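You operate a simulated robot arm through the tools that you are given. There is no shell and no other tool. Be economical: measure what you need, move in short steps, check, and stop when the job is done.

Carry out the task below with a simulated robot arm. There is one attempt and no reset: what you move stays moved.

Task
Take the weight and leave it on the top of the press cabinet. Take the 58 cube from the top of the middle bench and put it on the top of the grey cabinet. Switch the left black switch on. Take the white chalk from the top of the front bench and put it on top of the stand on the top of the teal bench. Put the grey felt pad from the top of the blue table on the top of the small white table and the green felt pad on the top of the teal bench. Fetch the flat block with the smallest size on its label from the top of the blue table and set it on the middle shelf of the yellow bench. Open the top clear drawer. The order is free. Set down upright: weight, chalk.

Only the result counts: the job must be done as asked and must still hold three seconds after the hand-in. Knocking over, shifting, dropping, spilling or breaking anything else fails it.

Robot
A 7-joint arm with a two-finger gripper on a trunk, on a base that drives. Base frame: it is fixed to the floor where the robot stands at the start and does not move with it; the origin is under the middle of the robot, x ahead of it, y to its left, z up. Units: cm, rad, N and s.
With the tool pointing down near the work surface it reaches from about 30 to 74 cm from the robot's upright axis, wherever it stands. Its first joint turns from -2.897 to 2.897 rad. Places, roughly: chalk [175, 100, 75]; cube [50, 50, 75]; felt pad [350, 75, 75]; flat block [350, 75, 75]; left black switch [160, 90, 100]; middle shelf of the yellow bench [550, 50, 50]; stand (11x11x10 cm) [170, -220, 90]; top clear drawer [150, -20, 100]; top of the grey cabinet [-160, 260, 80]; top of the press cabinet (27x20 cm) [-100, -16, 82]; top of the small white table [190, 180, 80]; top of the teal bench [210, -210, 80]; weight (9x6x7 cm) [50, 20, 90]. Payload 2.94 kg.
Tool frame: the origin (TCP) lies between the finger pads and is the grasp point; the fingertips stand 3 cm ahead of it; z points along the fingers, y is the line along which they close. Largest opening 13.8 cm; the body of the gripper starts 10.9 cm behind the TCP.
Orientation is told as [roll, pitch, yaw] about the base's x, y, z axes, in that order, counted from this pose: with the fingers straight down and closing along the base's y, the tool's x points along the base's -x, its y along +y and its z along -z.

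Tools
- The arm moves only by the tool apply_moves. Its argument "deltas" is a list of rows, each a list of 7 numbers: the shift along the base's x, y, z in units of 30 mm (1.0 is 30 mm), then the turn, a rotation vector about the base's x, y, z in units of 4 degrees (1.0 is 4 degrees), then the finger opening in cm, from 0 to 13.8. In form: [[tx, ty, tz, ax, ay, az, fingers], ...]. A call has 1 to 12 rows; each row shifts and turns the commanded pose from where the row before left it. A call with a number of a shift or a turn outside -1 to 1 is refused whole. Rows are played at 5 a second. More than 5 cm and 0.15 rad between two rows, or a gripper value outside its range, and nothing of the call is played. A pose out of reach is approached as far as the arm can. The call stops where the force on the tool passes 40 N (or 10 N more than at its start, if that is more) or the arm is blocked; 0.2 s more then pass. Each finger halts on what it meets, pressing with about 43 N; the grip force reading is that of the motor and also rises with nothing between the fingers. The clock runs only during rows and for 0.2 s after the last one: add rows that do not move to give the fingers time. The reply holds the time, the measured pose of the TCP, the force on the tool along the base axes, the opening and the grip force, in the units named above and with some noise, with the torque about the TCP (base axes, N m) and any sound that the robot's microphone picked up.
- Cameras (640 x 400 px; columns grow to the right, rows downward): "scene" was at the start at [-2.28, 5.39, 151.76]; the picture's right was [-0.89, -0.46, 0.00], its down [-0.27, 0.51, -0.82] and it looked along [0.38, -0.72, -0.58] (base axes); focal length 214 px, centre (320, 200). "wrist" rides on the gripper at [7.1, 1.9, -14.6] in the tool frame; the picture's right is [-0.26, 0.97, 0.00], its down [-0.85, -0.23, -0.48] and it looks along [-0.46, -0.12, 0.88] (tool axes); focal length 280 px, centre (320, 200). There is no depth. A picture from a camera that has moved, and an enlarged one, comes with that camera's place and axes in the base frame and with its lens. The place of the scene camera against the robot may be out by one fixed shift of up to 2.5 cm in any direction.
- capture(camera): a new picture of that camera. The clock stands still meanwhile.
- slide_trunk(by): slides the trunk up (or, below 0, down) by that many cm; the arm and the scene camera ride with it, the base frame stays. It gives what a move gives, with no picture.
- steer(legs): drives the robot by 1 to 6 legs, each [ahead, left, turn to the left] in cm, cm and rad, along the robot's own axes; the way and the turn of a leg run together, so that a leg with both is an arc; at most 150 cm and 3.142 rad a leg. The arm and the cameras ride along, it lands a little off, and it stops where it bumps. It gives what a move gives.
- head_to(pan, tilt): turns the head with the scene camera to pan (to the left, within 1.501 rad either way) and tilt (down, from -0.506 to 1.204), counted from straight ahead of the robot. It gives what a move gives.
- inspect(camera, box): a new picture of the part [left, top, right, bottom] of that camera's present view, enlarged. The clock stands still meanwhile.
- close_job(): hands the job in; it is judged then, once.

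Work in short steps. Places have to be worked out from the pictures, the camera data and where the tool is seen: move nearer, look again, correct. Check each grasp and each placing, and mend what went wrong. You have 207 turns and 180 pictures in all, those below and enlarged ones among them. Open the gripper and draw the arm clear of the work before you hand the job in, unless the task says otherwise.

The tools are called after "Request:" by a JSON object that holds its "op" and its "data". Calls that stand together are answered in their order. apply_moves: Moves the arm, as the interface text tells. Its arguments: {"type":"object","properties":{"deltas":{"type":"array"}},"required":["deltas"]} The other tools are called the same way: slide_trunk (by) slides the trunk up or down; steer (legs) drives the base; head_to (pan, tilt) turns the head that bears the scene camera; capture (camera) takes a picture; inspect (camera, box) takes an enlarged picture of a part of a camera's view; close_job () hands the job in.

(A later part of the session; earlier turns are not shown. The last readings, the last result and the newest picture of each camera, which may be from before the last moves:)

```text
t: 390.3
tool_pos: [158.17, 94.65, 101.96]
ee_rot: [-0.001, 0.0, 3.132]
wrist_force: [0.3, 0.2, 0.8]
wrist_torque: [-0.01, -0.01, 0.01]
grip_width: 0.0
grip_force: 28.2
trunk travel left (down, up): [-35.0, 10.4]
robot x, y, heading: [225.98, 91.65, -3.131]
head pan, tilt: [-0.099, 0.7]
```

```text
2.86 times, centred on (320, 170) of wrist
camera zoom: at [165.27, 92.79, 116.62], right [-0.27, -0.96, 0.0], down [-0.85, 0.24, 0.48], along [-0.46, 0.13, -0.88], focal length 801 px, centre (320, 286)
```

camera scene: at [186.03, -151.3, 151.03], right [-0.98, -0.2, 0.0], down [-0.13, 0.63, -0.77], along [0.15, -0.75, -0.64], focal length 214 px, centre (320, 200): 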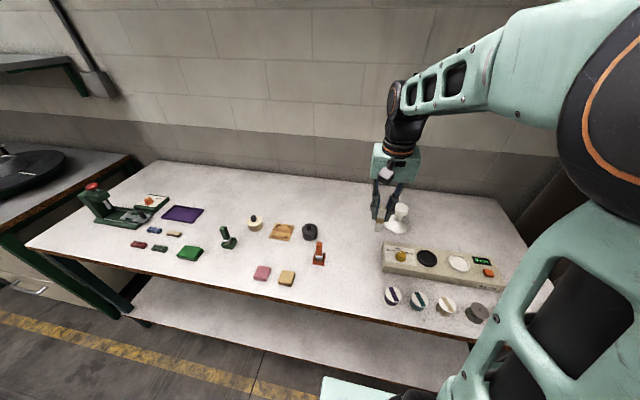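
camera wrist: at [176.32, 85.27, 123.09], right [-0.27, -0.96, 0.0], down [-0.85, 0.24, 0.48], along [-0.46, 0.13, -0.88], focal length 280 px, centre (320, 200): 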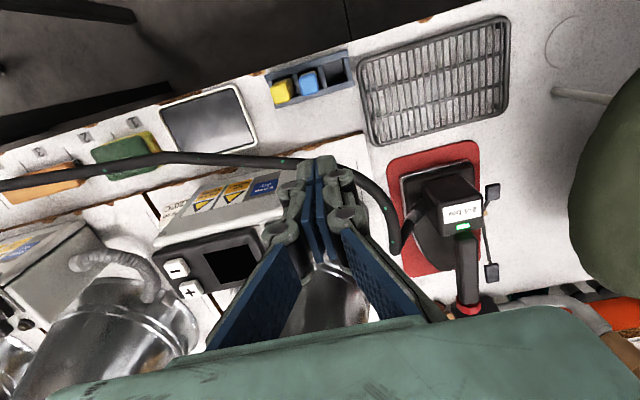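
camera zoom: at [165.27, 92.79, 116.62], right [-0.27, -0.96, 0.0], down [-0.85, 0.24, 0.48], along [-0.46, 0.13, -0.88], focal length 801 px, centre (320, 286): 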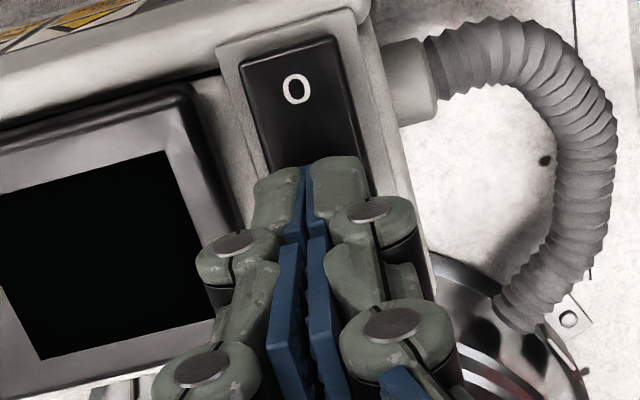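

Tips are just above the I side. Pressing in 1.5 mm steps.

Request:
{"op": "apply_moves", "data": {"deltas": [[0, 0, -0.06, 0, 0, 0, 0], [0, 0, -0.06, 0, 0, 0, 0], [0, 0, -0.06, 0, 0, 0, 0], [0, 0, -0.06, 0, 0, 0, 0], [0, 0, 0, 0, 0, 0, 0]]}}

Request:
{"op": "inspect", "data": {"camera": "scene", "box": [310, 160, 374, 200]}}

```text
t: 391.5
tool_pos: [158.36, 94.83, 101.21]
ee_rot: [-0.002, 0.0, 3.133]
wrist_force: [-0.1, 0.2, 0.4]
wrist_torque: [0.0, 0.0, 0.02]
grip_width: 0.01
grip_force: 27.9
trunk travel left (down, up): [-35.0, 10.4]
robot x, y, heading: [226.15, 91.89, -3.138]
head pan, tilt: [-0.099, 0.7]
```

```text
10.00 times, centred on (342, 180) of scene
camera zoom: at [227.52, 78.82, 151.03], right [0.09, 1.0, 0.0], down [0.64, -0.06, -0.76], along [-0.76, 0.07, -0.64], focal length 2145 px, centre (100, 400)
```

zoom: 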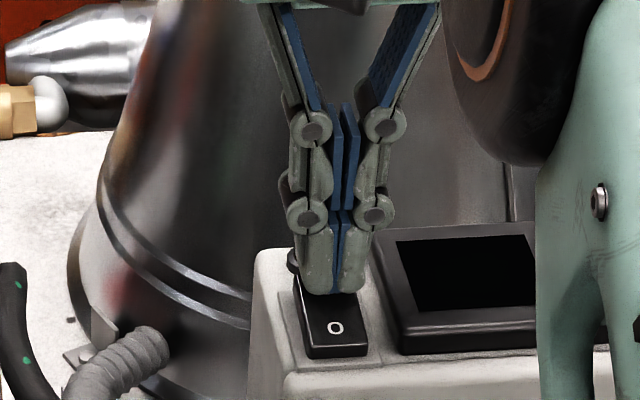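

Request:
{"op": "apply_moves", "data": {"deltas": [[0, 0, -0.06, 0, 0, 0, 0], [0, 0, -0.06, 0, 0, 0, 0], [0, 0, -0.06, 0, 0, 0, 0], [0, 0, -0.06, 0, 0, 0, 0], [0, 0, 0, 0, 0, 0, 0]]}}

```text
t: 392.7
tool_pos: [158.29, 94.88, 100.83]
ee_rot: [-0.003, -0.005, 3.134]
wrist_force: [-5.3, -1.5, 19.0]
wrist_torque: [-0.03, -0.12, -0.03]
grip_width: 0.62
grip_force: 28.4
trunk travel left (down, up): [-35.0, 10.4]
robot x, y, heading: [226.34, 91.56, -3.13]
head pan, tilt: [-0.099, 0.7]
```

Contact, 19 N. One more small press, then look.

Request:
{"op": "apply_moves", "data": {"deltas": [[0, 0, -0.05, 0, 0, 0, 0], [0, 0, -0.04, 0, 0, 0, 0], [0, 0, 0, 0, 0, 0, 0]]}}

Request:
{"op": "inspect", "data": {"camera": "scene", "box": [310, 160, 374, 200]}}

```text
t: 393.5
tool_pos: [158.31, 94.78, 100.82]
ee_rot: [0.0, -0.011, 3.133]
wrist_force: [-7.0, -1.7, 34.5]
wrist_torque: [-0.07, -0.15, 0.01]
grip_width: 0.61
grip_force: 28.3
trunk travel left (down, up): [-35.0, 10.4]
robot x, y, heading: [226.13, 92.21, -3.134]
head pan, tilt: [-0.099, 0.7]
```

```text
10.00 times, centred on (342, 180) of scene
camera zoom: at [227.88, 78.78, 151.05], right [0.09, 1.0, 0.0], down [0.64, -0.06, -0.77], along [-0.76, 0.07, -0.64], focal length 2145 px, centre (100, 400)
```

zoom: 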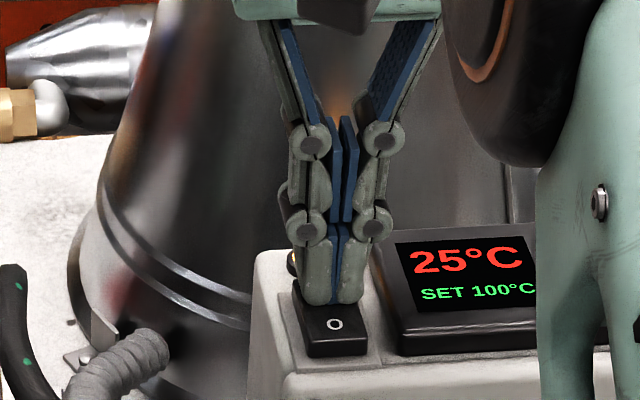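

The display lit up and the lamp is on: the switch is on. Lift off and check it stays on.

Request:
{"op": "apply_moves", "data": {"deltas": [[0, 0, 0.3, 0, 0, 0, 0], [0, 0, 0.6, 0, 0, 0, 0], [0, 0, 1, 0, 0, 0, 0], [0, 0, 1, 0, 0, 0, 0], [0, 0, 1, 0, 0, 0, 0], [0.8, 0, 0.5, 0, 0, 0, 2], [0.9, 0, 0, 0, 0, 0, 4], [0.9, 0, 0, 0, 0, 0, 5], [0.9, 0, 0, 0, 0, 0, 5], [0.9, 0, 0, 0, 0, 0, 5], [0.9, 0, 0, 0, 0, 0, 5], [0.9, 0, 0, 0, 0, 0, 5]]}}

Request:
{"op": "inspect", "data": {"camera": "scene", "box": [300, 140, 400, 220]}}

```text
t: 396.1
tool_pos: [176.92, 94.77, 113.58]
ee_rot: [-0.003, 0.0, 3.131]
wrist_force: [-0.3, 0.5, 0.2]
wrist_torque: [0.0, 0.02, 0.03]
grip_width: 4.99
grip_force: 0.1
trunk travel left (down, up): [-35.0, 10.4]
robot x, y, heading: [226.18, 91.59, -3.141]
head pan, tilt: [-0.099, 0.7]
```

```text
5.00 times, centred on (350, 180) of scene
camera zoom: at [227.58, 78.82, 151.03], right [0.09, 1.0, 0.0], down [0.64, -0.06, -0.77], along [-0.76, 0.07, -0.64], focal length 1072 px, centre (170, 300)
```

zoom: 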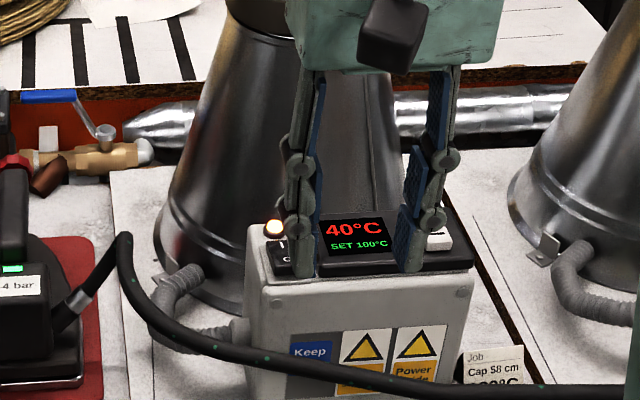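

The switch stays on and heats. Next the blue table's grey pad and block: I drive around to its east side, keeping heading west.

Request:
{"op": "steer", "data": {"legs": [[-35, 0, 0], [0, -105, 0], [-100, 0, 0], [-90, 0, 0]]}}

Request:
{"op": "head_to", "data": {"pan": 1.3, "tilt": 0.6}}

Request:
{"op": "capture", "data": {"camera": "scene"}}

```text
t: 416.6
tool_pos: [399.94, 200.53, 113.5]
ee_rot: [0.0, 0.0, 3.142]
wrist_force: [-0.4, -0.3, -0.3]
wrist_torque: [0.0, 0.0, 0.03]
grip_width: 5.04
grip_force: 0.1
trunk travel left (down, up): [-35.0, 10.4]
robot x, y, heading: [449.65, 197.63, -3.125]
head pan, tilt: [-0.099, 0.7]
```

```text
t: 418.1
tool_pos: [399.87, 200.42, 113.49]
ee_rot: [-0.002, 0.0, 3.14]
wrist_force: [1.2, 0.5, 0.4]
wrist_torque: [0.0, -0.02, 0.0]
grip_width: 4.98
grip_force: 0.1
trunk travel left (down, up): [-35.0, 10.4]
robot x, y, heading: [449.53, 198.09, -3.127]
head pan, tilt: [1.3, 0.6]
```

```text
44 pictures are left
camera scene: at [457.04, 175.65, 151.9], right [-0.97, 0.26, 0.0], down [0.14, 0.55, -0.83], along [-0.21, -0.8, -0.56], focal length 214 px, centre (320, 200)
```

scene: 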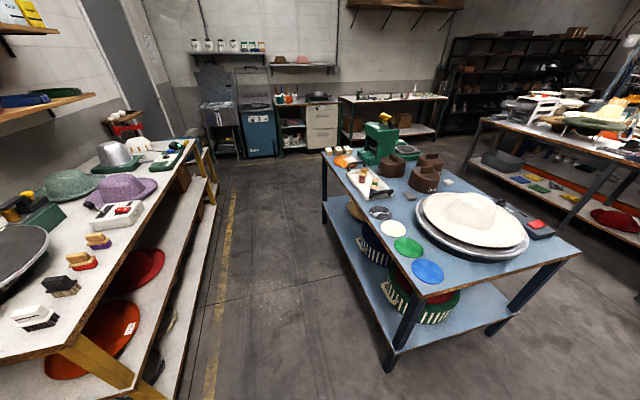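

The aisle is free. I strafe south to face the grey pad from the east.

Request:
{"op": "steer", "data": {"legs": [[0, 112, -0.015]]}}

Request:
{"op": "head_to", "data": {"pan": 0.2, "tilt": 0.8}}

Request:
{"op": "capture", "data": {"camera": "scene"}}

Request:
{"op": "capture", "data": {"camera": "wrist"}}

```text
t: 428.2
tool_pos: [400.8, 88.96, 113.52]
ee_rot: [-0.002, 0.0, 3.127]
wrist_force: [-0.3, -0.3, 0.3]
wrist_torque: [-0.01, -0.02, 0.04]
grip_width: 5.0
grip_force: 0.2
trunk travel left (down, up): [-35.0, 10.4]
robot x, y, heading: [450.01, 85.34, 3.143]
head pan, tilt: [1.3, 0.6]
```

```text
t: 429.6
tool_pos: [400.75, 88.78, 113.43]
ee_rot: [-0.002, 0.0, 3.127]
wrist_force: [0.1, -0.6, -1.3]
wrist_torque: [-0.03, -0.03, 0.0]
grip_width: 5.01
grip_force: 0.1
trunk travel left (down, up): [-35.0, 10.4]
robot x, y, heading: [450.01, 85.55, 3.142]
head pan, tilt: [0.201, 0.799]
```

```text
43 pictures are left
camera scene: at [451.93, 70.14, 150.21], right [-0.2, 0.98, 0.0], down [0.7, 0.14, -0.7], along [-0.68, -0.14, -0.72], focal length 214 px, centre (320, 200)
```

scene: 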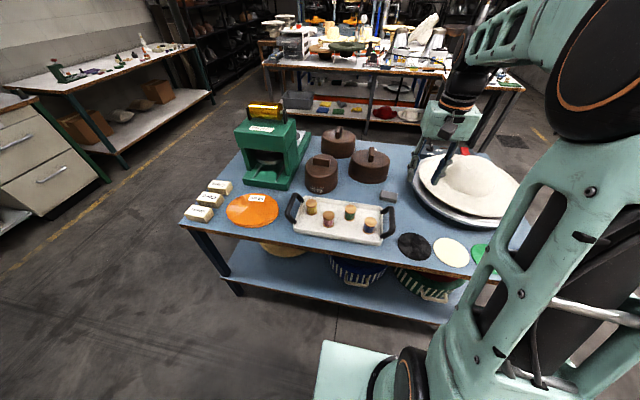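

```text
42 pictures are left
camera wrist: at [407.74, 86.81, 128.18], right [-0.28, -0.96, 0.0], down [-0.85, 0.24, 0.48], along [-0.46, 0.13, -0.88], focal length 280 px, centre (320, 200)
```

wrist: 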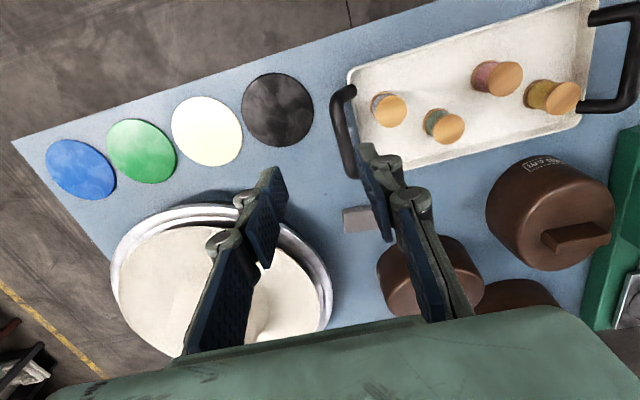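

There are also three small labelled blocks at the table's south-east corner. I zoom there and on the grey pad.

Request:
{"op": "inspect", "data": {"camera": "scene", "box": [170, 170, 298, 230]}}

Request:
{"op": "inspect", "data": {"camera": "scene", "box": [290, 120, 418, 200]}}

```text
5.00 times, centred on (234, 200) of scene
camera zoom: at [451.93, 70.14, 150.21], right [-0.2, 0.98, 0.0], down [0.7, 0.14, -0.7], along [-0.68, -0.14, -0.72], focal length 1072 px, centre (750, 200)
```

zoom: 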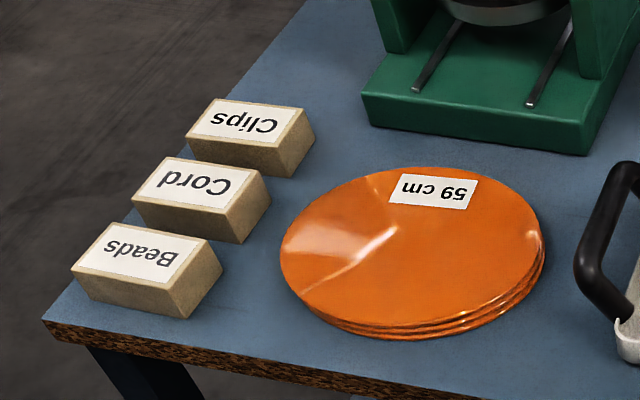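

```text
5.00 times, centred on (354, 160) of scene
camera zoom: at [451.93, 70.14, 150.21], right [-0.2, 0.98, 0.0], down [0.7, 0.14, -0.7], along [-0.68, -0.14, -0.72], focal length 1072 px, centre (150, 400)
```

zoom: 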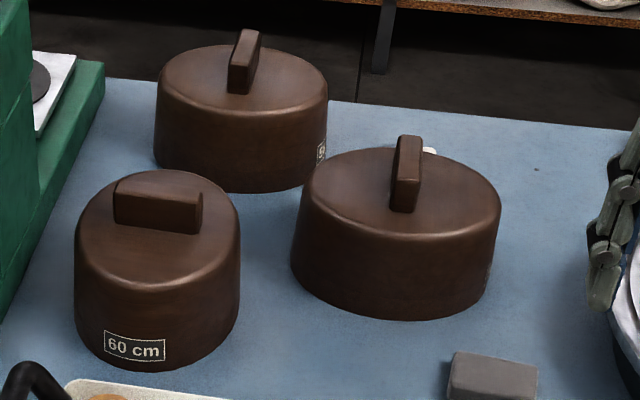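

Brown blocks: this one reads 60 cm, another 58 cm; the third must be read later. First the grey pad, at about (376.5, 87.4): I drive 10 cm closer and move over it.

Request:
{"op": "steer", "data": {"legs": [[10, 0, 0]]}}

Request:
{"op": "apply_moves", "data": {"deltas": [[-0.8, -0.1, -0.7, 0, 0, 0.2, 10], [-0.8, -0.1, -0.7, 0, 0, 0, 10], [-0.8, -0.1, -0.7, 0, 0, 0, 10], [-0.8, -0.1, -0.7, 0, 0, 0, 10], [-0.5, -0.1, -0.5, 0, 0, 0, 10], [0, 0, 0, 0, 0, 0, 10]]}}

Request:
{"op": "capture", "data": {"camera": "wrist"}}

```text
t: 430.7
tool_pos: [390.69, 88.76, 113.47]
ee_rot: [-0.002, 0.0, 3.13]
wrist_force: [0.3, -0.1, -0.8]
wrist_torque: [0.0, -0.02, -0.03]
grip_width: 5.03
grip_force: 0.0
trunk travel left (down, up): [-35.0, 10.4]
robot x, y, heading: [440.02, 85.51, -3.14]
head pan, tilt: [0.201, 0.799]
```

```text
t: 432.1
tool_pos: [379.66, 87.08, 103.83]
ee_rot: [-0.001, 0.0, -3.139]
wrist_force: [-0.6, -0.1, 0.0]
wrist_torque: [0.0, 0.01, 0.02]
grip_width: 10.0
grip_force: 0.1
trunk travel left (down, up): [-35.0, 10.4]
robot x, y, heading: [440.16, 85.67, -3.137]
head pan, tilt: [0.201, 0.799]
```

```text
39 pictures are left
camera wrist: at [386.63, 85.21, 118.34], right [-0.26, -0.97, 0.0], down [-0.85, 0.23, 0.48], along [-0.46, 0.13, -0.88], focal length 280 px, centre (320, 200)
```

wrist: 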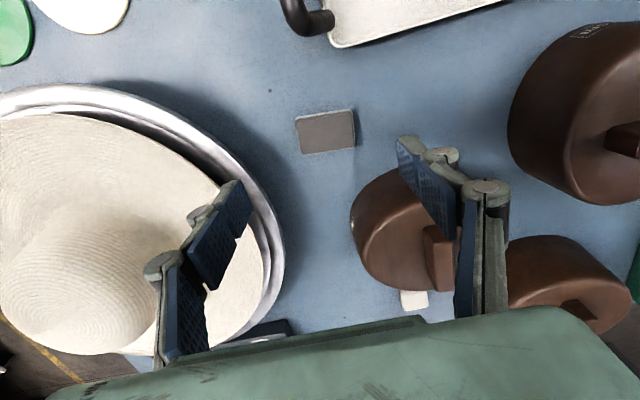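

Pad centre (377.1, 87.3), turned about -5°. I align, and descend to z≈86.

Request:
{"op": "apply_moves", "data": {"deltas": [[-0.42, 0.04, -0.6, 0, 0, -0.6, 9.5], [-0.42, 0.03, -0.8, 0, 0, -0.6, 9.5], [0, 0, -1, 0, 0, 0, 9.5], [0, 0, -1, 0, 0, 0, 9.5], [0, 0, -1, 0, 0, 0, 9.5], [0, 0, -1, 0, 0, 0, 9.5], [0, 0, -0.5, 0, 0, 0, 9.5], [0, 0, 0, 0, 0, 0, 9.5]]}}

Request:
{"op": "capture", "data": {"camera": "wrist"}}

```text
t: 433.9
tool_pos: [377.0, 87.47, 85.82]
ee_rot: [0.0, 0.0, 3.06]
wrist_force: [0.3, -0.5, 0.1]
wrist_torque: [0.0, -0.02, 0.0]
grip_width: 9.48
grip_force: 0.0
trunk travel left (down, up): [-35.0, 10.4]
robot x, y, heading: [440.56, 85.7, -3.139]
head pan, tilt: [0.201, 0.799]
```

```text
38 pictures are left
camera wrist: at [383.92, 84.95, 100.49], right [-0.34, -0.94, 0.0], down [-0.83, 0.3, 0.48], along [-0.45, 0.16, -0.88], focal length 280 px, centre (320, 200)
```

wrist: 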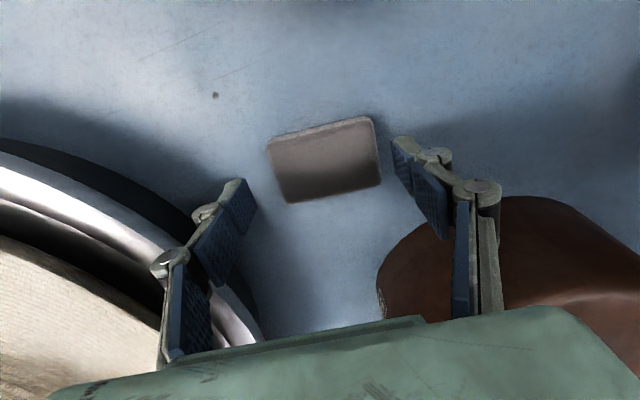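

Centred. Descend 2.7 cm and close.

Request:
{"op": "apply_moves", "data": {"deltas": [[0, -0.05, -0.4, 0, 0, 0, 9.5], [0, 0, -0.3, 0, 0, 0, 9.5], [0, 0, -0.2, 0, 0, 0, 9.5], [0, 0, 0, 0, 0, 0, 8.5], [0, 0, 0, 0, 0, 0, 7.2], [0, 0, 0, 0, 0, 0, 6], [0, 0, 0, 0, 0, 0, 6], [0, 0, 0, 0, 0, 0, 6]]}}

Request:
{"op": "apply_moves", "data": {"deltas": [[0, 0, 0.4, 0, 0, 0, 6], [0, 0, 0.8, 0, 0, 0, 6], [0, 0, 1, 0, 0, 0, 6], [0, 0, 1, 0, 0, 0, 6], [0, 0, 1, 0, 0, 0, 6], [0, 0, 1, 0, 0, 0, 6], [0, 0, 1, 0, 0, 0, 6], [0, 0, 1, 0, 0, 0, 6], [0, 0, 1, 0, 0, 0, 6], [0, 0, 1, 0, 0, 0, 6]]}}

Request:
{"op": "capture", "data": {"camera": "wrist"}}

```text
t: 435.7
tool_pos: [377.1, 87.25, 83.31]
ee_rot: [-0.003, -0.002, 3.059]
wrist_force: [0.9, -0.7, 2.2]
wrist_torque: [-0.04, -0.04, 0.01]
grip_width: 7.36
grip_force: 43.1
trunk travel left (down, up): [-35.0, 10.4]
robot x, y, heading: [440.23, 85.5, -3.137]
head pan, tilt: [0.201, 0.799]
```

```text
t: 437.9
tool_pos: [376.92, 87.34, 110.83]
ee_rot: [-0.004, 0.0, 3.059]
wrist_force: [1.1, 0.0, -0.2]
wrist_torque: [0.03, -0.01, -0.01]
grip_width: 7.33
grip_force: 42.4
trunk travel left (down, up): [-35.0, 10.4]
robot x, y, heading: [440.14, 85.2, -3.142]
head pan, tilt: [0.201, 0.799]
```

```text
37 pictures are left
camera wrist: at [383.81, 84.79, 125.45], right [-0.34, -0.94, 0.0], down [-0.83, 0.3, 0.48], along [-0.45, 0.16, -0.88], focal length 280 px, centre (320, 200)
```

wrist: 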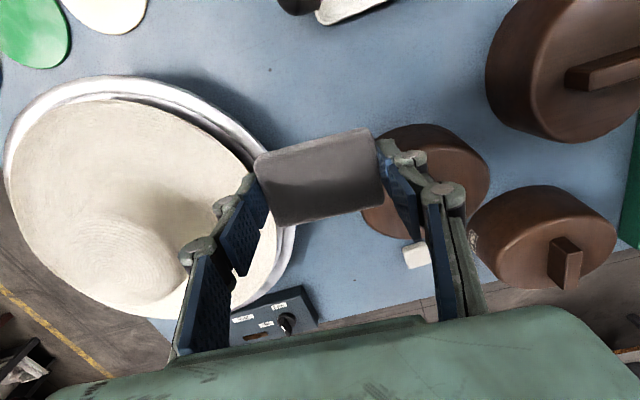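

The grey pad is held. I retract and drive back around the north, pausing at x≈315 to read the third block's label.

Request:
{"op": "apply_moves", "data": {"deltas": [[0.9, 0, 0.2, 0, 0, 0, 6], [0.9, 0, 0.2, 0, 0, 0, 6], [0.9, 0, 0.2, 0, 0, 0, 6], [0.9, 0, 0.2, 0, 0, 0, 6], [0.9, 0, 0.2, 0, 0, 0, 6], [0.5, 0, 0, 0, 0, 0.8, 6]]}}

Request:
{"op": "steer", "data": {"legs": [[-10, 0, 0], [0, -113, 0], [130, 0, 0]]}}

Request:
{"op": "head_to", "data": {"pan": 1.5, "tilt": 0.5}}

Request:
{"op": "capture", "data": {"camera": "scene"}}

```text
t: 439.3
tool_pos: [392.15, 87.41, 113.75]
ee_rot: [-0.001, -0.002, 3.116]
wrist_force: [0.0, -1.0, -0.4]
wrist_torque: [0.01, 0.06, -0.01]
grip_width: 7.35
grip_force: 42.7
trunk travel left (down, up): [-35.0, 10.4]
robot x, y, heading: [440.37, 85.4, -3.133]
head pan, tilt: [0.201, 0.799]
```

```text
t: 456.3
tool_pos: [271.62, 200.62, 113.84]
ee_rot: [-0.002, 0.001, 3.099]
wrist_force: [0.1, -0.7, -0.6]
wrist_torque: [0.01, 0.0, -0.02]
grip_width: 7.36
grip_force: 42.5
trunk travel left (down, up): [-35.0, 10.4]
robot x, y, heading: [319.86, 198.05, 3.124]
head pan, tilt: [0.201, 0.799]
```

```text
t: 457.7
tool_pos: [271.55, 200.45, 113.7]
ee_rot: [-0.001, 0.001, 3.099]
wrist_force: [0.1, -0.3, 0.4]
wrist_torque: [0.01, -0.02, 0.01]
grip_width: 7.36
grip_force: 42.9
trunk travel left (down, up): [-35.0, 10.4]
robot x, y, heading: [319.6, 198.3, 3.125]
head pan, tilt: [1.499, 0.499]
```

```text
36 pictures are left
camera scene: at [328.39, 174.98, 152.8], right [-1.0, 0.09, 0.0], down [0.04, 0.48, -0.88], along [-0.08, -0.87, -0.48], focal length 214 px, centre (320, 200)
```

scene: 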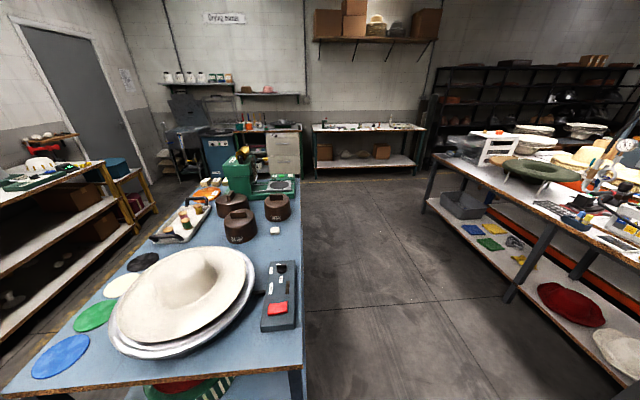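

Good view of the blocks; zooming on their labels.

Request:
{"op": "inspect", "data": {"camera": "scene", "box": [210, 185, 306, 245]}}

```text
6.67 times, centred on (258, 215) of scene
camera zoom: at [328.39, 174.98, 152.8], right [-1.0, 0.09, 0.0], down [0.04, 0.48, -0.88], along [-0.08, -0.87, -0.48], focal length 1430 px, centre (733, 100)
```

zoom: 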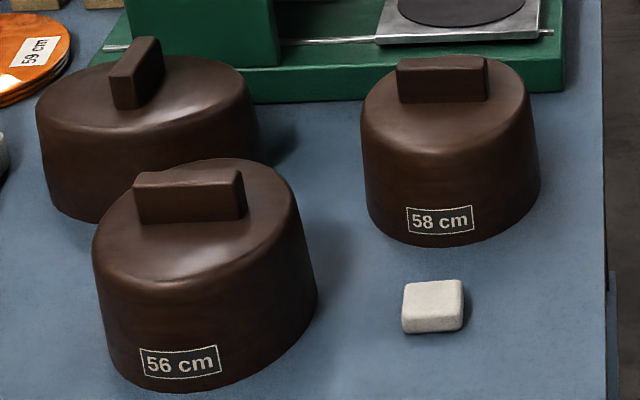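

The smallest is 56 cm (the middle block, near (362, 79)). Now deliver the grey pad: drive to the small white table.

Request:
{"op": "steer", "data": {"legs": [[56, 0, 0.017], [0, 26, 0]]}}

Request:
{"op": "capture", "data": {"camera": "wrist"}}

```text
t: 463.4
tool_pos: [215.59, 174.64, 113.72]
ee_rot: [-0.001, -0.001, 3.11]
wrist_force: [0.2, -0.5, -0.1]
wrist_torque: [0.01, 0.01, 0.01]
grip_width: 7.33
grip_force: 42.8
trunk travel left (down, up): [-35.0, 10.4]
robot x, y, heading: [263.79, 172.23, 3.135]
head pan, tilt: [1.499, 0.499]
```

```text
34 pictures are left
camera wrist: at [222.53, 172.46, 128.42], right [-0.29, -0.96, 0.0], down [-0.84, 0.26, 0.48], along [-0.45, 0.14, -0.88], focal length 280 px, centre (320, 200)
```

wrist: 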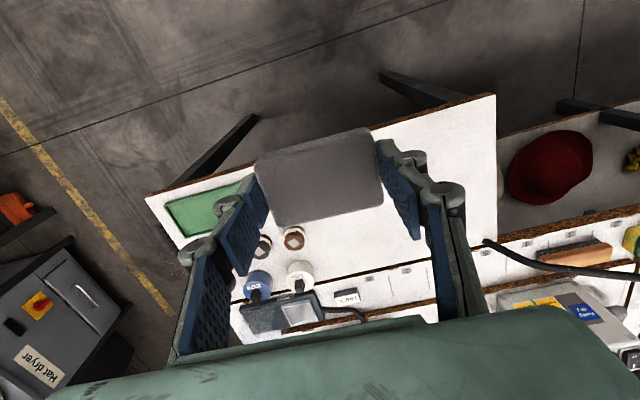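

The table spans x 177–208, y 147–212; free spot at about (196, 163). I drive 10 cm closer and move over it.

Request:
{"op": "steer", "data": {"legs": [[10, 0, 0]]}}

Request:
{"op": "apply_moves", "data": {"deltas": [[-0.5, -0.6, 0, 0, 0, 0, 6], [-0.6, -0.7, -0.3, 0, 0, 0.2, 6], [-0.7, -0.8, -0.7, 0, 0, 0.2, 6], [-0.7, -0.9, -0.8, 0, 0, 0, 6], [-0.7, -0.9, -0.8, 0, 0, 0, 6], [0, 0, -0.9, 0, 0, 0, 6], [0, 0, -1, 0, 0, 0, 6], [0, 0, -1, 0, 0, 0, 6], [0, 0, -1, 0, 0, 0, 6], [0, 0, -0.9, 0, 0, 0, 6], [0, 0, 0, 0, 0, 0, 6]]}}

Request:
{"op": "capture", "data": {"camera": "wrist"}}

```text
t: 464.6
tool_pos: [205.55, 174.76, 113.67]
ee_rot: [0.0, 0.001, 3.107]
wrist_force: [0.3, 0.4, 0.3]
wrist_torque: [0.02, -0.03, -0.01]
grip_width: 7.34
grip_force: 43.3
trunk travel left (down, up): [-35.0, 10.4]
robot x, y, heading: [253.79, 172.57, 3.131]
head pan, tilt: [1.499, 0.499]
```

```text
t: 467.0
tool_pos: [196.08, 163.16, 91.47]
ee_rot: [-0.002, 0.0, 3.135]
wrist_force: [0.1, 0.8, -0.3]
wrist_torque: [-0.01, -0.02, 0.03]
grip_width: 7.37
grip_force: 43.2
trunk travel left (down, up): [-35.0, 10.4]
robot x, y, heading: [253.62, 172.93, 3.136]
head pan, tilt: [1.499, 0.499]
```

```text
33 pictures are left
camera wrist: at [203.09, 161.17, 106.12], right [-0.27, -0.96, 0.0], down [-0.85, 0.24, 0.48], along [-0.46, 0.13, -0.88], focal length 280 px, centre (320, 200)
```

wrist: 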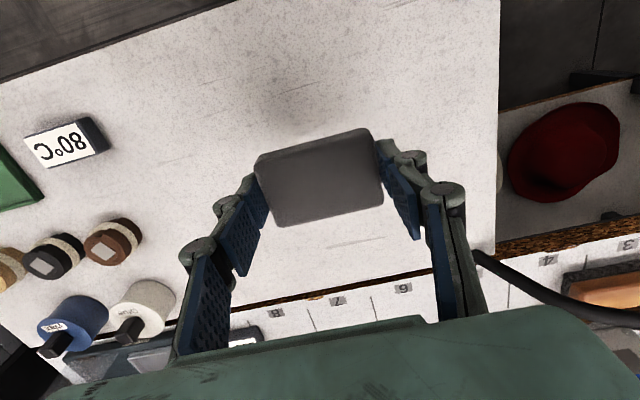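

Clear space around. Descending to contact.

Request:
{"op": "apply_moves", "data": {"deltas": [[0, 0, -0.4, 0, 0, 0, 6], [0, 0, -0.4, 0, 0, 0, 6], [0, 0, -0.3, 0, 0, 0, 6], [0, 0, -0.2, 0, 0, 0, 6], [0, 0, -0.2, 0, 0, 0, 6], [0, 0, -0.2, 0, 0, 0, 6], [0, 0, -0.2, 0, 0, 0, 6], [0, 0, -0.2, 0, 0, 0, 6], [0, 0, 0, 0, 0, 0, 6]]}}

```text
t: 469.0
tool_pos: [196.09, 163.02, 85.28]
ee_rot: [-0.003, 0.001, 3.135]
wrist_force: [0.0, -0.1, -0.1]
wrist_torque: [0.03, -0.01, -0.03]
grip_width: 7.36
grip_force: 43.0
trunk travel left (down, up): [-35.0, 10.4]
robot x, y, heading: [253.97, 172.4, 3.136]
head pan, tilt: [1.499, 0.499]
```

Request:
{"op": "apply_moves", "data": {"deltas": [[0, 0, -0.15, 0, 0, 0, 6], [0, 0, -0.15, 0, 0, 0, 6], [0, 0, -0.15, 0, 0, 0, 6], [0, 0, -0.15, 0, 0, 0, 6], [0, 0, -0.15, 0, 0, 0, 6], [0, 0, -0.15, 0, 0, 0, 6], [0, 0, 0, 0, 0, 0, 6]]}}

Request:
{"op": "capture", "data": {"camera": "wrist"}}

```text
t: 470.6
tool_pos: [195.98, 162.94, 83.15]
ee_rot: [-0.001, -0.007, 3.134]
wrist_force: [7.5, 1.3, 21.1]
wrist_torque: [0.05, -0.48, 0.01]
grip_width: 7.34
grip_force: 43.2
trunk travel left (down, up): [-35.0, 10.4]
robot x, y, heading: [253.58, 172.66, 3.136]
head pan, tilt: [1.499, 0.499]
stopped in row 7: the force on the tool passed its limit at 41 N (the readings are from after the stop); the commanded pose is now the measured one
```

```text
32 pictures are left
camera wrist: at [203.13, 161.05, 97.77], right [-0.27, -0.96, 0.0], down [-0.84, 0.24, 0.48], along [-0.47, 0.13, -0.88], focal length 280 px, centre (320, 200)
```

wrist: 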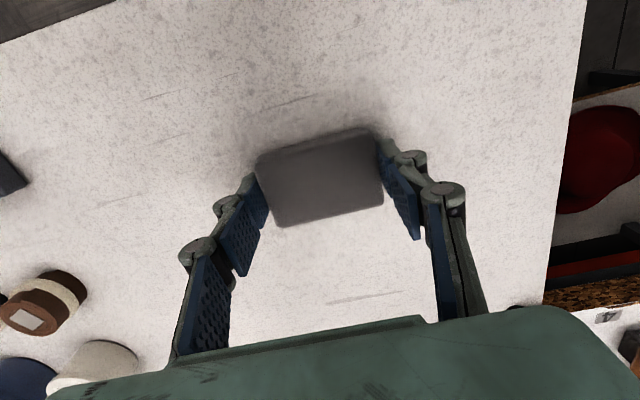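

Contact. Release, lift and retract.

Request:
{"op": "apply_moves", "data": {"deltas": [[0, 0, 0.06, 0, 0, 0, 6], [0, 0, 0, 0, 0, 0, 7.8], [0, 0, 0, 0, 0, 0, 9], [0, 0, 0.1, 0, 0, 0, 9], [0, 0, 0.6, 0, 0, 0, 9], [0, 0, 1, 0, 0, 0, 9], [0, 0, 1, 0, 0, 0, 9], [0, 0, 1, 0, 0, 0, 9], [0, 0, 1, 0, 0, 0, 9], [0, 0, 1, 0, 0, 0, 9], [0.4, 0.5, 1, 0, 0, 0, 9], [0.8, 0.8, 1, 0, 0, 0, 9]]}}

Request:
{"op": "capture", "data": {"camera": "wrist"}}

```text
t: 473.2
tool_pos: [199.46, 166.83, 106.0]
ee_rot: [-0.002, -0.005, 3.137]
wrist_force: [0.5, 0.3, -0.3]
wrist_torque: [-0.01, -0.04, -0.04]
grip_width: 9.02
grip_force: 0.0
trunk travel left (down, up): [-35.0, 10.4]
robot x, y, heading: [253.66, 173.04, 3.131]
head pan, tilt: [1.499, 0.499]
```

```text
31 pictures are left
camera wrist: at [206.64, 164.96, 120.72], right [-0.27, -0.96, 0.0], down [-0.85, 0.24, 0.48], along [-0.46, 0.13, -0.88], focal length 280 px, centre (320, 200)
```

wrist: 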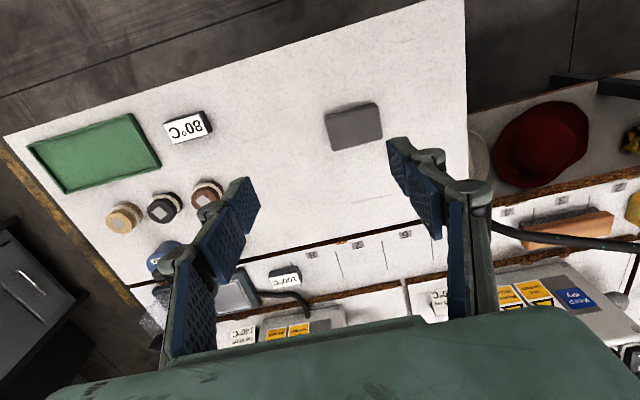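

The grey pad is on the white table. Now the 56 block: retract, turn to face east and drive to the blue table's west side.

Request:
{"op": "apply_moves", "data": {"deltas": [[0.6, 0.5, 0.8, 0, 0, 0, 6], [0.6, 0.5, 0.8, 0, 0, 0, 6], [0.6, 0.5, 0.6, 0, 0, 0, 6]]}}

Request:
{"op": "steer", "data": {"legs": [[-14, 0, 0], [0, 0, 1.575], [0, 0, 1.575], [0, -95, 0], [34, 0, 0]]}}

Request:
{"op": "capture", "data": {"camera": "wrist"}}

```text
t: 474.0
tool_pos: [204.93, 171.39, 112.69]
ee_rot: [0.0, -0.007, 3.136]
wrist_force: [-0.3, 0.9, 0.2]
wrist_torque: [0.03, 0.04, 0.02]
grip_width: 6.0
grip_force: 0.1
trunk travel left (down, up): [-35.0, 10.4]
robot x, y, heading: [253.73, 172.54, 3.131]
head pan, tilt: [1.499, 0.499]
```

```text
t: 493.1
tool_pos: [344.07, 72.16, 112.54]
ee_rot: [0.0, -0.004, -0.07]
wrist_force: [0.8, -0.6, 0.1]
wrist_torque: [-0.03, 0.0, -0.02]
grip_width: 6.01
grip_force: 0.0
trunk travel left (down, up): [-35.0, 10.4]
robot x, y, heading: [294.66, 74.0, -0.069]
head pan, tilt: [1.499, 0.499]
```

```text
30 pictures are left
camera wrist: at [337.04, 74.74, 127.29], right [0.33, 0.94, 0.0], down [0.83, -0.29, 0.48], along [0.45, -0.16, -0.88], focal length 280 px, centre (320, 200)
```

wrist: 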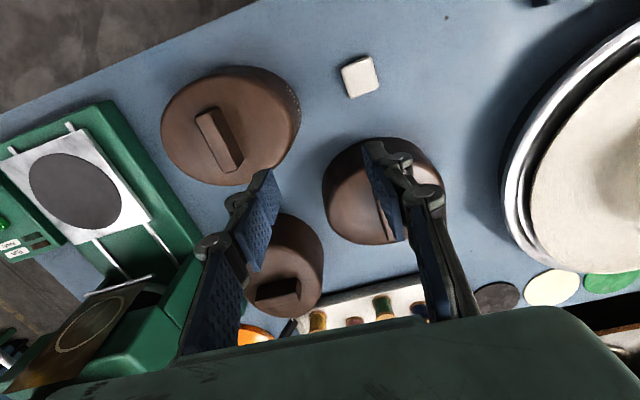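

Block A is at about (361.5, 75), its handle along x. Because it must go under the yellow bench's top, I grip with the tool pitched 45° outward. Tilting now.

Request:
{"op": "apply_moves", "data": {"deltas": [[0, 0.1, 0, 0, -0.94, 0.08, 5], [0, 0.1, 0, 0, -0.94, 0.08, 5], [0, 0.1, 0, 0, -0.94, 0.08, 5], [0, 0.1, 0, 0, -0.94, 0.08, 5], [0, 0.1, 0, 0, -0.94, 0.08, 5], [0, 0.1, 0, 0, -0.94, 0.08, 5], [0, 0.1, 0, 0, -0.94, 0.08, 5], [0, 0.1, 0, 0, -0.94, 0.08, 5], [0, 0.1, 0, 0, -0.94, 0.08, 5], [0, 0.1, 0, 0, -0.94, 0.08, 5], [0, 0, 0, 0, -0.94, 0.1, 5], [0, 0, 0, 0, -0.94, 0.1, 5]]}}

Request:
{"op": "capture", "data": {"camera": "wrist"}}

```text
t: 495.7
tool_pos: [343.91, 75.28, 112.7]
ee_rot: [0.033, -0.792, -0.011]
wrist_force: [-0.1, 0.7, -0.1]
wrist_torque: [-0.01, 0.0, 0.01]
grip_width: 4.99
grip_force: 0.1
trunk travel left (down, up): [-35.0, 10.4]
robot x, y, heading: [295.39, 74.14, -0.07]
head pan, tilt: [1.499, 0.499]
```

```text
29 pictures are left
camera wrist: at [328.6, 76.95, 118.0], right [0.17, 0.96, 0.21], down [0.26, -0.25, 0.93], along [0.95, -0.1, -0.29], focal length 280 px, centre (320, 200)
```

wrist: 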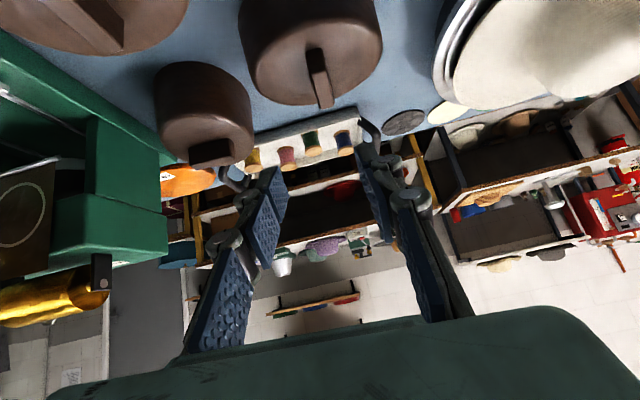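

The handle seems centred near (361, 77), top z≈92. I approach along the tool direction to z≈96 and look.

Request:
{"op": "apply_moves", "data": {"deltas": [[0.7, 0.1, -0.8, 0, 0, 0, 5], [0.7, 0.1, -0.8, 0, 0, 0, 5], [0.8, 0.1, -0.9, 0, 0, 0, 5], [0.8, 0.1, -1, 0, 0, 0, 5], [0.8, 0.1, -1, 0, 0, 0, 5], [0.75, 0.1, -1, 0, 0, 0, 5], [0, 0, 0, 0, 0, 0, 5]]}}

Request:
{"op": "capture", "data": {"camera": "wrist"}}

Request:
{"op": "head_to", "data": {"pan": 0.0, "tilt": 0.7}}

Request:
{"op": "inspect", "data": {"camera": "scene", "box": [250, 120, 410, 220]}}

```text
t: 497.3
tool_pos: [357.66, 77.06, 96.05]
ee_rot: [0.034, -0.793, -0.012]
wrist_force: [-0.1, 0.1, -0.6]
wrist_torque: [-0.03, -0.03, 0.01]
grip_width: 5.02
grip_force: 0.1
trunk travel left (down, up): [-35.0, 10.4]
robot x, y, heading: [295.52, 74.01, -0.073]
head pan, tilt: [1.499, 0.499]
```

```text
28 pictures are left
camera wrist: at [342.31, 78.67, 101.44], right [0.17, 0.96, 0.21], down [0.26, -0.25, 0.93], along [0.95, -0.11, -0.29], focal length 280 px, centre (320, 200)
```

wrist: 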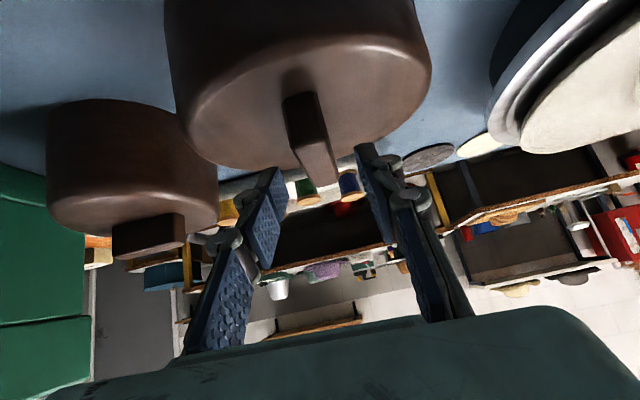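

```text
t: 498.9
tool_pos: [357.57, 77.01, 96.08]
ee_rot: [0.034, -0.791, -0.011]
wrist_force: [0.5, 0.2, -0.6]
wrist_torque: [0.0, 0.01, -0.03]
grip_width: 4.98
grip_force: 0.0
trunk travel left (down, up): [-35.0, 10.4]
robot x, y, heading: [295.18, 74.26, -0.068]
head pan, tilt: [0.0, 0.7]
```

```text
4.00 times, centred on (330, 170) of scene
camera zoom: at [298.32, 87.36, 151.03], right [-0.07, -1.0, 0.0], down [-0.64, 0.05, -0.77], along [0.76, -0.05, -0.64], focal length 858 px, centre (280, 320)
```

zoom: 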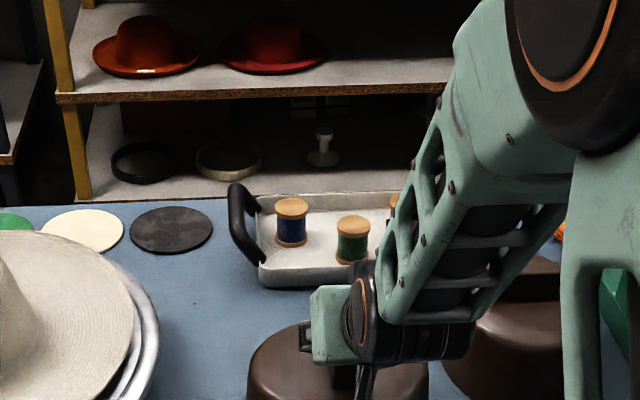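

Handle: x 358–367, y≈76.7, z 89–92.6, and the fingers straddle it. I advance to (361, 76.7, 91.6) and close.

Request:
{"op": "apply_moves", "data": {"deltas": [[0.3, -0.03, -0.4, 0, 0, 0, 5], [0.3, -0.03, -0.4, 0, 0, 0, 5], [0.3, -0.03, -0.4, 0, 0, 0, 5], [0.22, 0, -0.25, 0, 0, 0, 5], [0, 0, 0, 0, 0, 0, 5]]}}

Request:
{"op": "capture", "data": {"camera": "wrist"}}

```text
t: 500.1
tool_pos: [361.13, 76.76, 92.67]
ee_rot: [0.036, -0.808, -0.013]
wrist_force: [-5.2, -1.4, 35.1]
wrist_torque: [-1.04, -0.21, -0.58]
grip_width: 5.32
grip_force: 2.3
trunk travel left (down, up): [-35.0, 10.4]
robot x, y, heading: [295.28, 74.05, -0.072]
head pan, tilt: [0.0, 0.7]
```

```text
26 pictures are left
camera wrist: at [345.66, 78.36, 97.73], right [0.17, 0.96, 0.21], down [0.25, -0.25, 0.94], along [0.95, -0.1, -0.28], focal length 280 px, centre (320, 200)
```

wrist: 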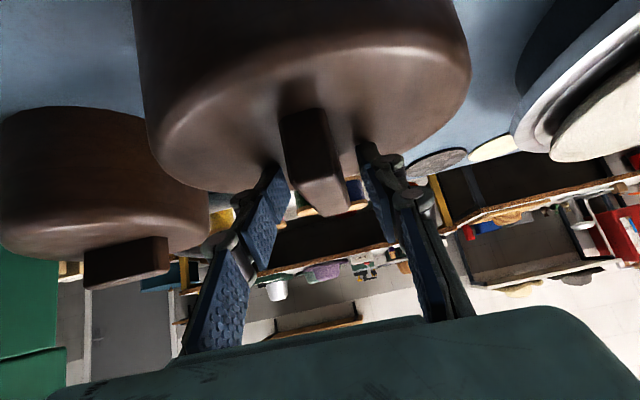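

The tips touch the block's top (z≈90). I raise slightly and close on the handle.

Request:
{"op": "apply_moves", "data": {"deltas": [[0, 0, 0.2, 0, 0, 0, 5], [0, 0, 0.22, 0, 0, 0, 5], [0, 0, 0, 0, 0, 0, 3.5], [0, 0, 0, 0, 0, 0, 2], [0, 0, 0, 0, 0, 0, 1], [0, 0, 0, 0, 0, 0, 1], [0, 0, 0, 0, 0, 0, 1]]}}

Request:
{"op": "apply_moves", "data": {"deltas": [[0, 0, 0.3, 0, 0, 0, 1], [0, 0, 0.5, 0, 0, 0, 1], [0, 0, 0.7, 0, 0, 0, 1], [0, 0, 0.8, 0, 0, 0, 1], [0, 0, 0.8, 0, 0, 0, 1], [0, 0, 0, 0, 0, 0, 1]]}}

Request:
{"op": "capture", "data": {"camera": "wrist"}}

```text
t: 501.7
tool_pos: [361.14, 76.73, 92.82]
ee_rot: [0.034, -0.787, -0.013]
wrist_force: [1.0, 0.2, -0.7]
wrist_torque: [-0.06, 0.07, -0.04]
grip_width: 2.39
grip_force: 43.6
trunk travel left (down, up): [-35.0, 10.4]
robot x, y, heading: [295.04, 74.38, -0.073]
head pan, tilt: [0.0, 0.7]
```

```text
t: 503.1
tool_pos: [361.2, 76.98, 102.09]
ee_rot: [0.034, -0.789, -0.012]
wrist_force: [-0.3, -0.1, -10.4]
wrist_torque: [0.02, 0.06, 0.0]
grip_width: 2.35
grip_force: 43.1
trunk travel left (down, up): [-35.0, 10.4]
robot x, y, heading: [295.28, 74.27, -0.071]
head pan, tilt: [0.0, 0.7]
```

```text
25 pictures are left
camera wrist: at [345.73, 78.57, 107.52], right [0.17, 0.96, 0.21], down [0.26, -0.25, 0.93], along [0.95, -0.11, -0.3], focal length 280 px, centre (320, 200)
```

wrist: 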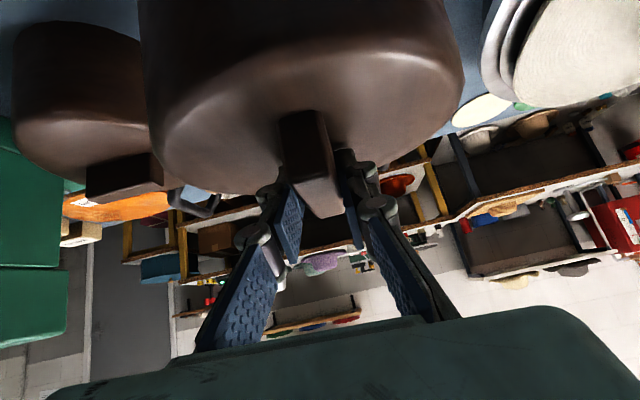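

The block is held level (about 1 kg). I raise and retract it, then drive north around the blue table into the east aisle.

Request:
{"op": "apply_moves", "data": {"deltas": [[0, 0, 0.8, 0, 0, 0, 1], [-0.8, 0, 0.7, 0, 0, 0, 1], [-0.8, 0, 0.6, 0, 0, 0, 1], [-0.8, 0, 0.6, 0, 0, 0, 1], [-0.8, 0, 0.6, 0, 0, 0, 1], [-0.8, 0, 0.6, 0, 0, 0, 1], [-0.8, 0, 0.4, 0, 0, 0, 1], [-0.7, 0, 0.2, 0, 0, 0, 1], [0, 0, 0, 0, 0, 0, 1]]}}

Request:
{"op": "steer", "data": {"legs": [[-26, 0, 0.07], [0, 126, 0], [120, 0, 0], [76, 0, 0]]}}

Request:
{"op": "head_to", "data": {"pan": -0.9, "tilt": 0.6}}

Request:
{"op": "capture", "data": {"camera": "scene"}}

```text
t: 505.1
tool_pos: [344.48, 76.87, 115.43]
ee_rot: [0.034, -0.784, -0.007]
wrist_force: [0.6, 0.4, -11.3]
wrist_torque: [-0.01, 0.02, 0.04]
grip_width: 2.37
grip_force: 42.7
trunk travel left (down, up): [-35.0, 10.4]
robot x, y, heading: [294.96, 74.0, -0.066]
head pan, tilt: [0.0, 0.7]
```

```text
t: 527.3
tool_pos: [512.23, 210.23, 115.58]
ee_rot: [0.034, -0.784, 0.081]
wrist_force: [0.3, 0.3, -10.8]
wrist_torque: [-0.03, 0.04, 0.02]
grip_width: 2.36
grip_force: 43.2
trunk travel left (down, up): [-35.0, 10.4]
robot x, y, heading: [463.32, 203.17, 0.021]
head pan, tilt: [0.0, 0.7]
```

```text
t: 528.5
tool_pos: [512.36, 210.24, 115.5]
ee_rot: [0.033, -0.784, 0.082]
wrist_force: [0.4, 0.8, -11.3]
wrist_torque: [-0.03, 0.03, 0.03]
grip_width: 2.36
grip_force: 42.7
trunk travel left (down, up): [-35.0, 10.4]
robot x, y, heading: [463.54, 203.08, 0.022]
head pan, tilt: [-0.901, 0.6]
```

```text
24 pictures are left
camera scene: at [462.41, 209.4, 151.89], right [-0.77, -0.64, 0.0], down [-0.36, 0.43, -0.82], along [0.53, -0.63, -0.57], focal length 214 px, centre (320, 200)
```

scene: 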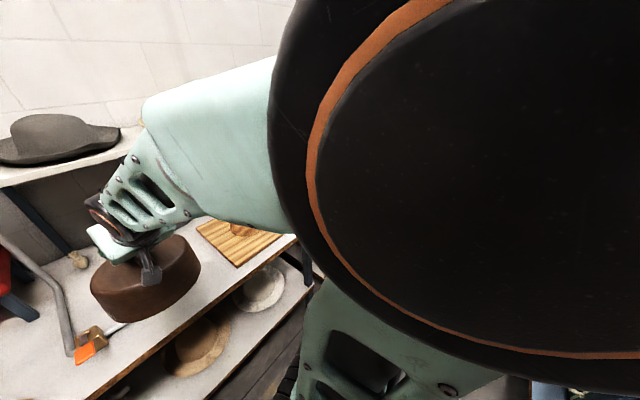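

I strafe south along the aisle to y≈45 in front of the yellow bench.

Request:
{"op": "steer", "data": {"legs": [[-4, 0, -0.022], [0, -100, 0], [0, -57, 0]]}}

Request:
{"op": "head_to", "data": {"pan": 0.1, "tilt": 0.9}}

Request:
{"op": "capture", "data": {"camera": "scene"}}

Request:
{"op": "capture", "data": {"camera": "wrist"}}

```text
t: 543.1
tool_pos: [506.4, 52.07, 115.53]
ee_rot: [0.033, -0.783, 0.042]
wrist_force: [-0.3, -0.2, -10.5]
wrist_torque: [-0.03, 0.05, 0.0]
grip_width: 2.32
grip_force: 43.7
trunk travel left (down, up): [-35.0, 10.4]
robot x, y, heading: [457.29, 47.0, -0.017]
head pan, tilt: [-0.901, 0.6]
```

```text
t: 544.3
tool_pos: [506.42, 52.07, 115.24]
ee_rot: [0.033, -0.779, 0.043]
wrist_force: [0.8, -0.7, -10.9]
wrist_torque: [-0.02, 0.04, -0.01]
grip_width: 2.33
grip_force: 42.8
trunk travel left (down, up): [-35.0, 10.4]
robot x, y, heading: [457.74, 46.61, -0.017]
head pan, tilt: [0.099, 0.901]
```

```text
23 pictures are left
camera scene: at [457.59, 54.34, 151.51], right [-0.69, -0.73, 0.0], down [-0.44, 0.41, -0.8], along [0.58, -0.55, -0.6], focal length 214 px, centre (320, 200)
```

scene: 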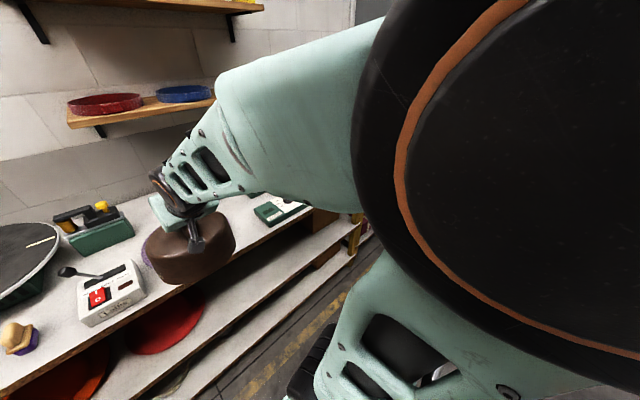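

```text
22 pictures are left
camera wrist: at [490.97, 52.94, 120.81], right [0.12, 0.97, 0.21], down [0.29, -0.23, 0.93], along [0.95, -0.05, -0.31], focal length 280 px, centre (320, 200)
```

wrist: 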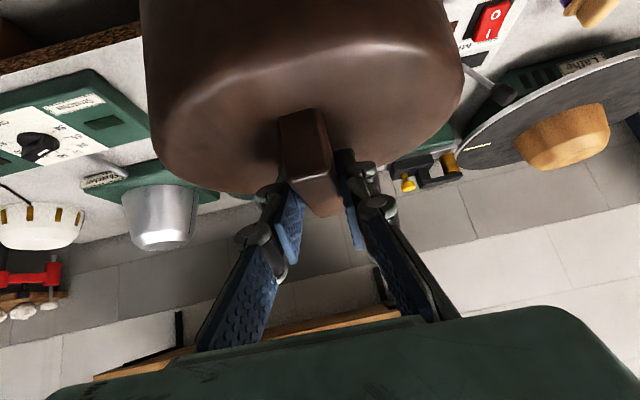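

Block must be lowered in front of the bench edge (x≈515). I retract the arm ~9 cm first, then slide the trunk down 20 cm and look under the top.

Request:
{"op": "apply_moves", "data": {"deltas": [[-0.6, -0.1, 0, 0, 0, 0, 1], [-0.6, -0.1, 0, 0, 0, 0, 1], [-0.6, -0.1, 0, 0, 0, 0, 1], [-0.6, -0.1, 0, 0, 0, 0, 1], [-0.5, -0.1, 0, 0, 0, 0, 1], [0, 0, 0, 0, 0, 0, 1]]}}

Request:
{"op": "slide_trunk", "data": {"by": -20}}

Request:
{"op": "head_to", "data": {"pan": 0.5, "tilt": 0.75}}

Request:
{"op": "capture", "data": {"camera": "scene"}}

```text
t: 545.7
tool_pos: [497.59, 50.64, 115.5]
ee_rot: [0.034, -0.783, 0.044]
wrist_force: [-0.1, 0.5, -10.7]
wrist_torque: [0.0, 0.06, 0.01]
grip_width: 2.37
grip_force: 43.3
trunk travel left (down, up): [-35.0, 10.4]
robot x, y, heading: [457.49, 47.23, -0.014]
head pan, tilt: [0.099, 0.901]
```

```text
t: 547.9
tool_pos: [497.55, 50.55, 95.54]
ee_rot: [0.034, -0.784, 0.04]
wrist_force: [-0.4, 0.1, -11.7]
wrist_torque: [-0.01, 0.07, -0.02]
grip_width: 2.36
grip_force: 43.2
trunk travel left (down, up): [-15.0, 30.4]
robot x, y, heading: [457.3, 46.53, -0.016]
head pan, tilt: [0.099, 0.901]
```

```text
t: 548.8
tool_pos: [497.65, 50.46, 95.44]
ee_rot: [0.033, -0.781, 0.041]
wrist_force: [-0.5, -0.1, -10.7]
wrist_torque: [-0.02, 0.08, -0.03]
grip_width: 2.35
grip_force: 43.1
trunk travel left (down, up): [-15.0, 30.4]
robot x, y, heading: [457.37, 46.76, -0.017]
head pan, tilt: [0.499, 0.75]
```

```text
21 pictures are left
camera scene: at [454.81, 52.9, 130.5], right [-0.9, -0.43, 0.0], down [-0.3, 0.62, -0.72], along [0.31, -0.65, -0.69], focal length 214 px, centre (320, 200)
```

scene: 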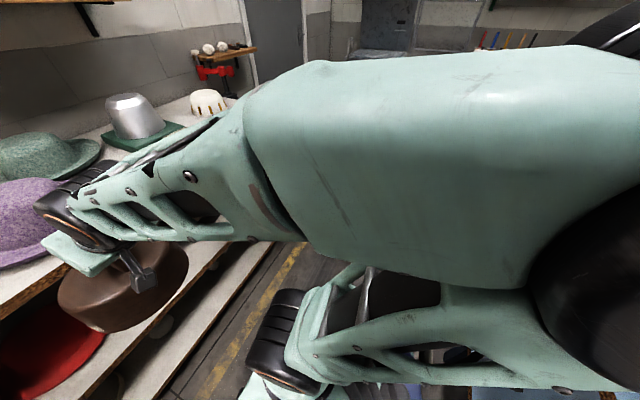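

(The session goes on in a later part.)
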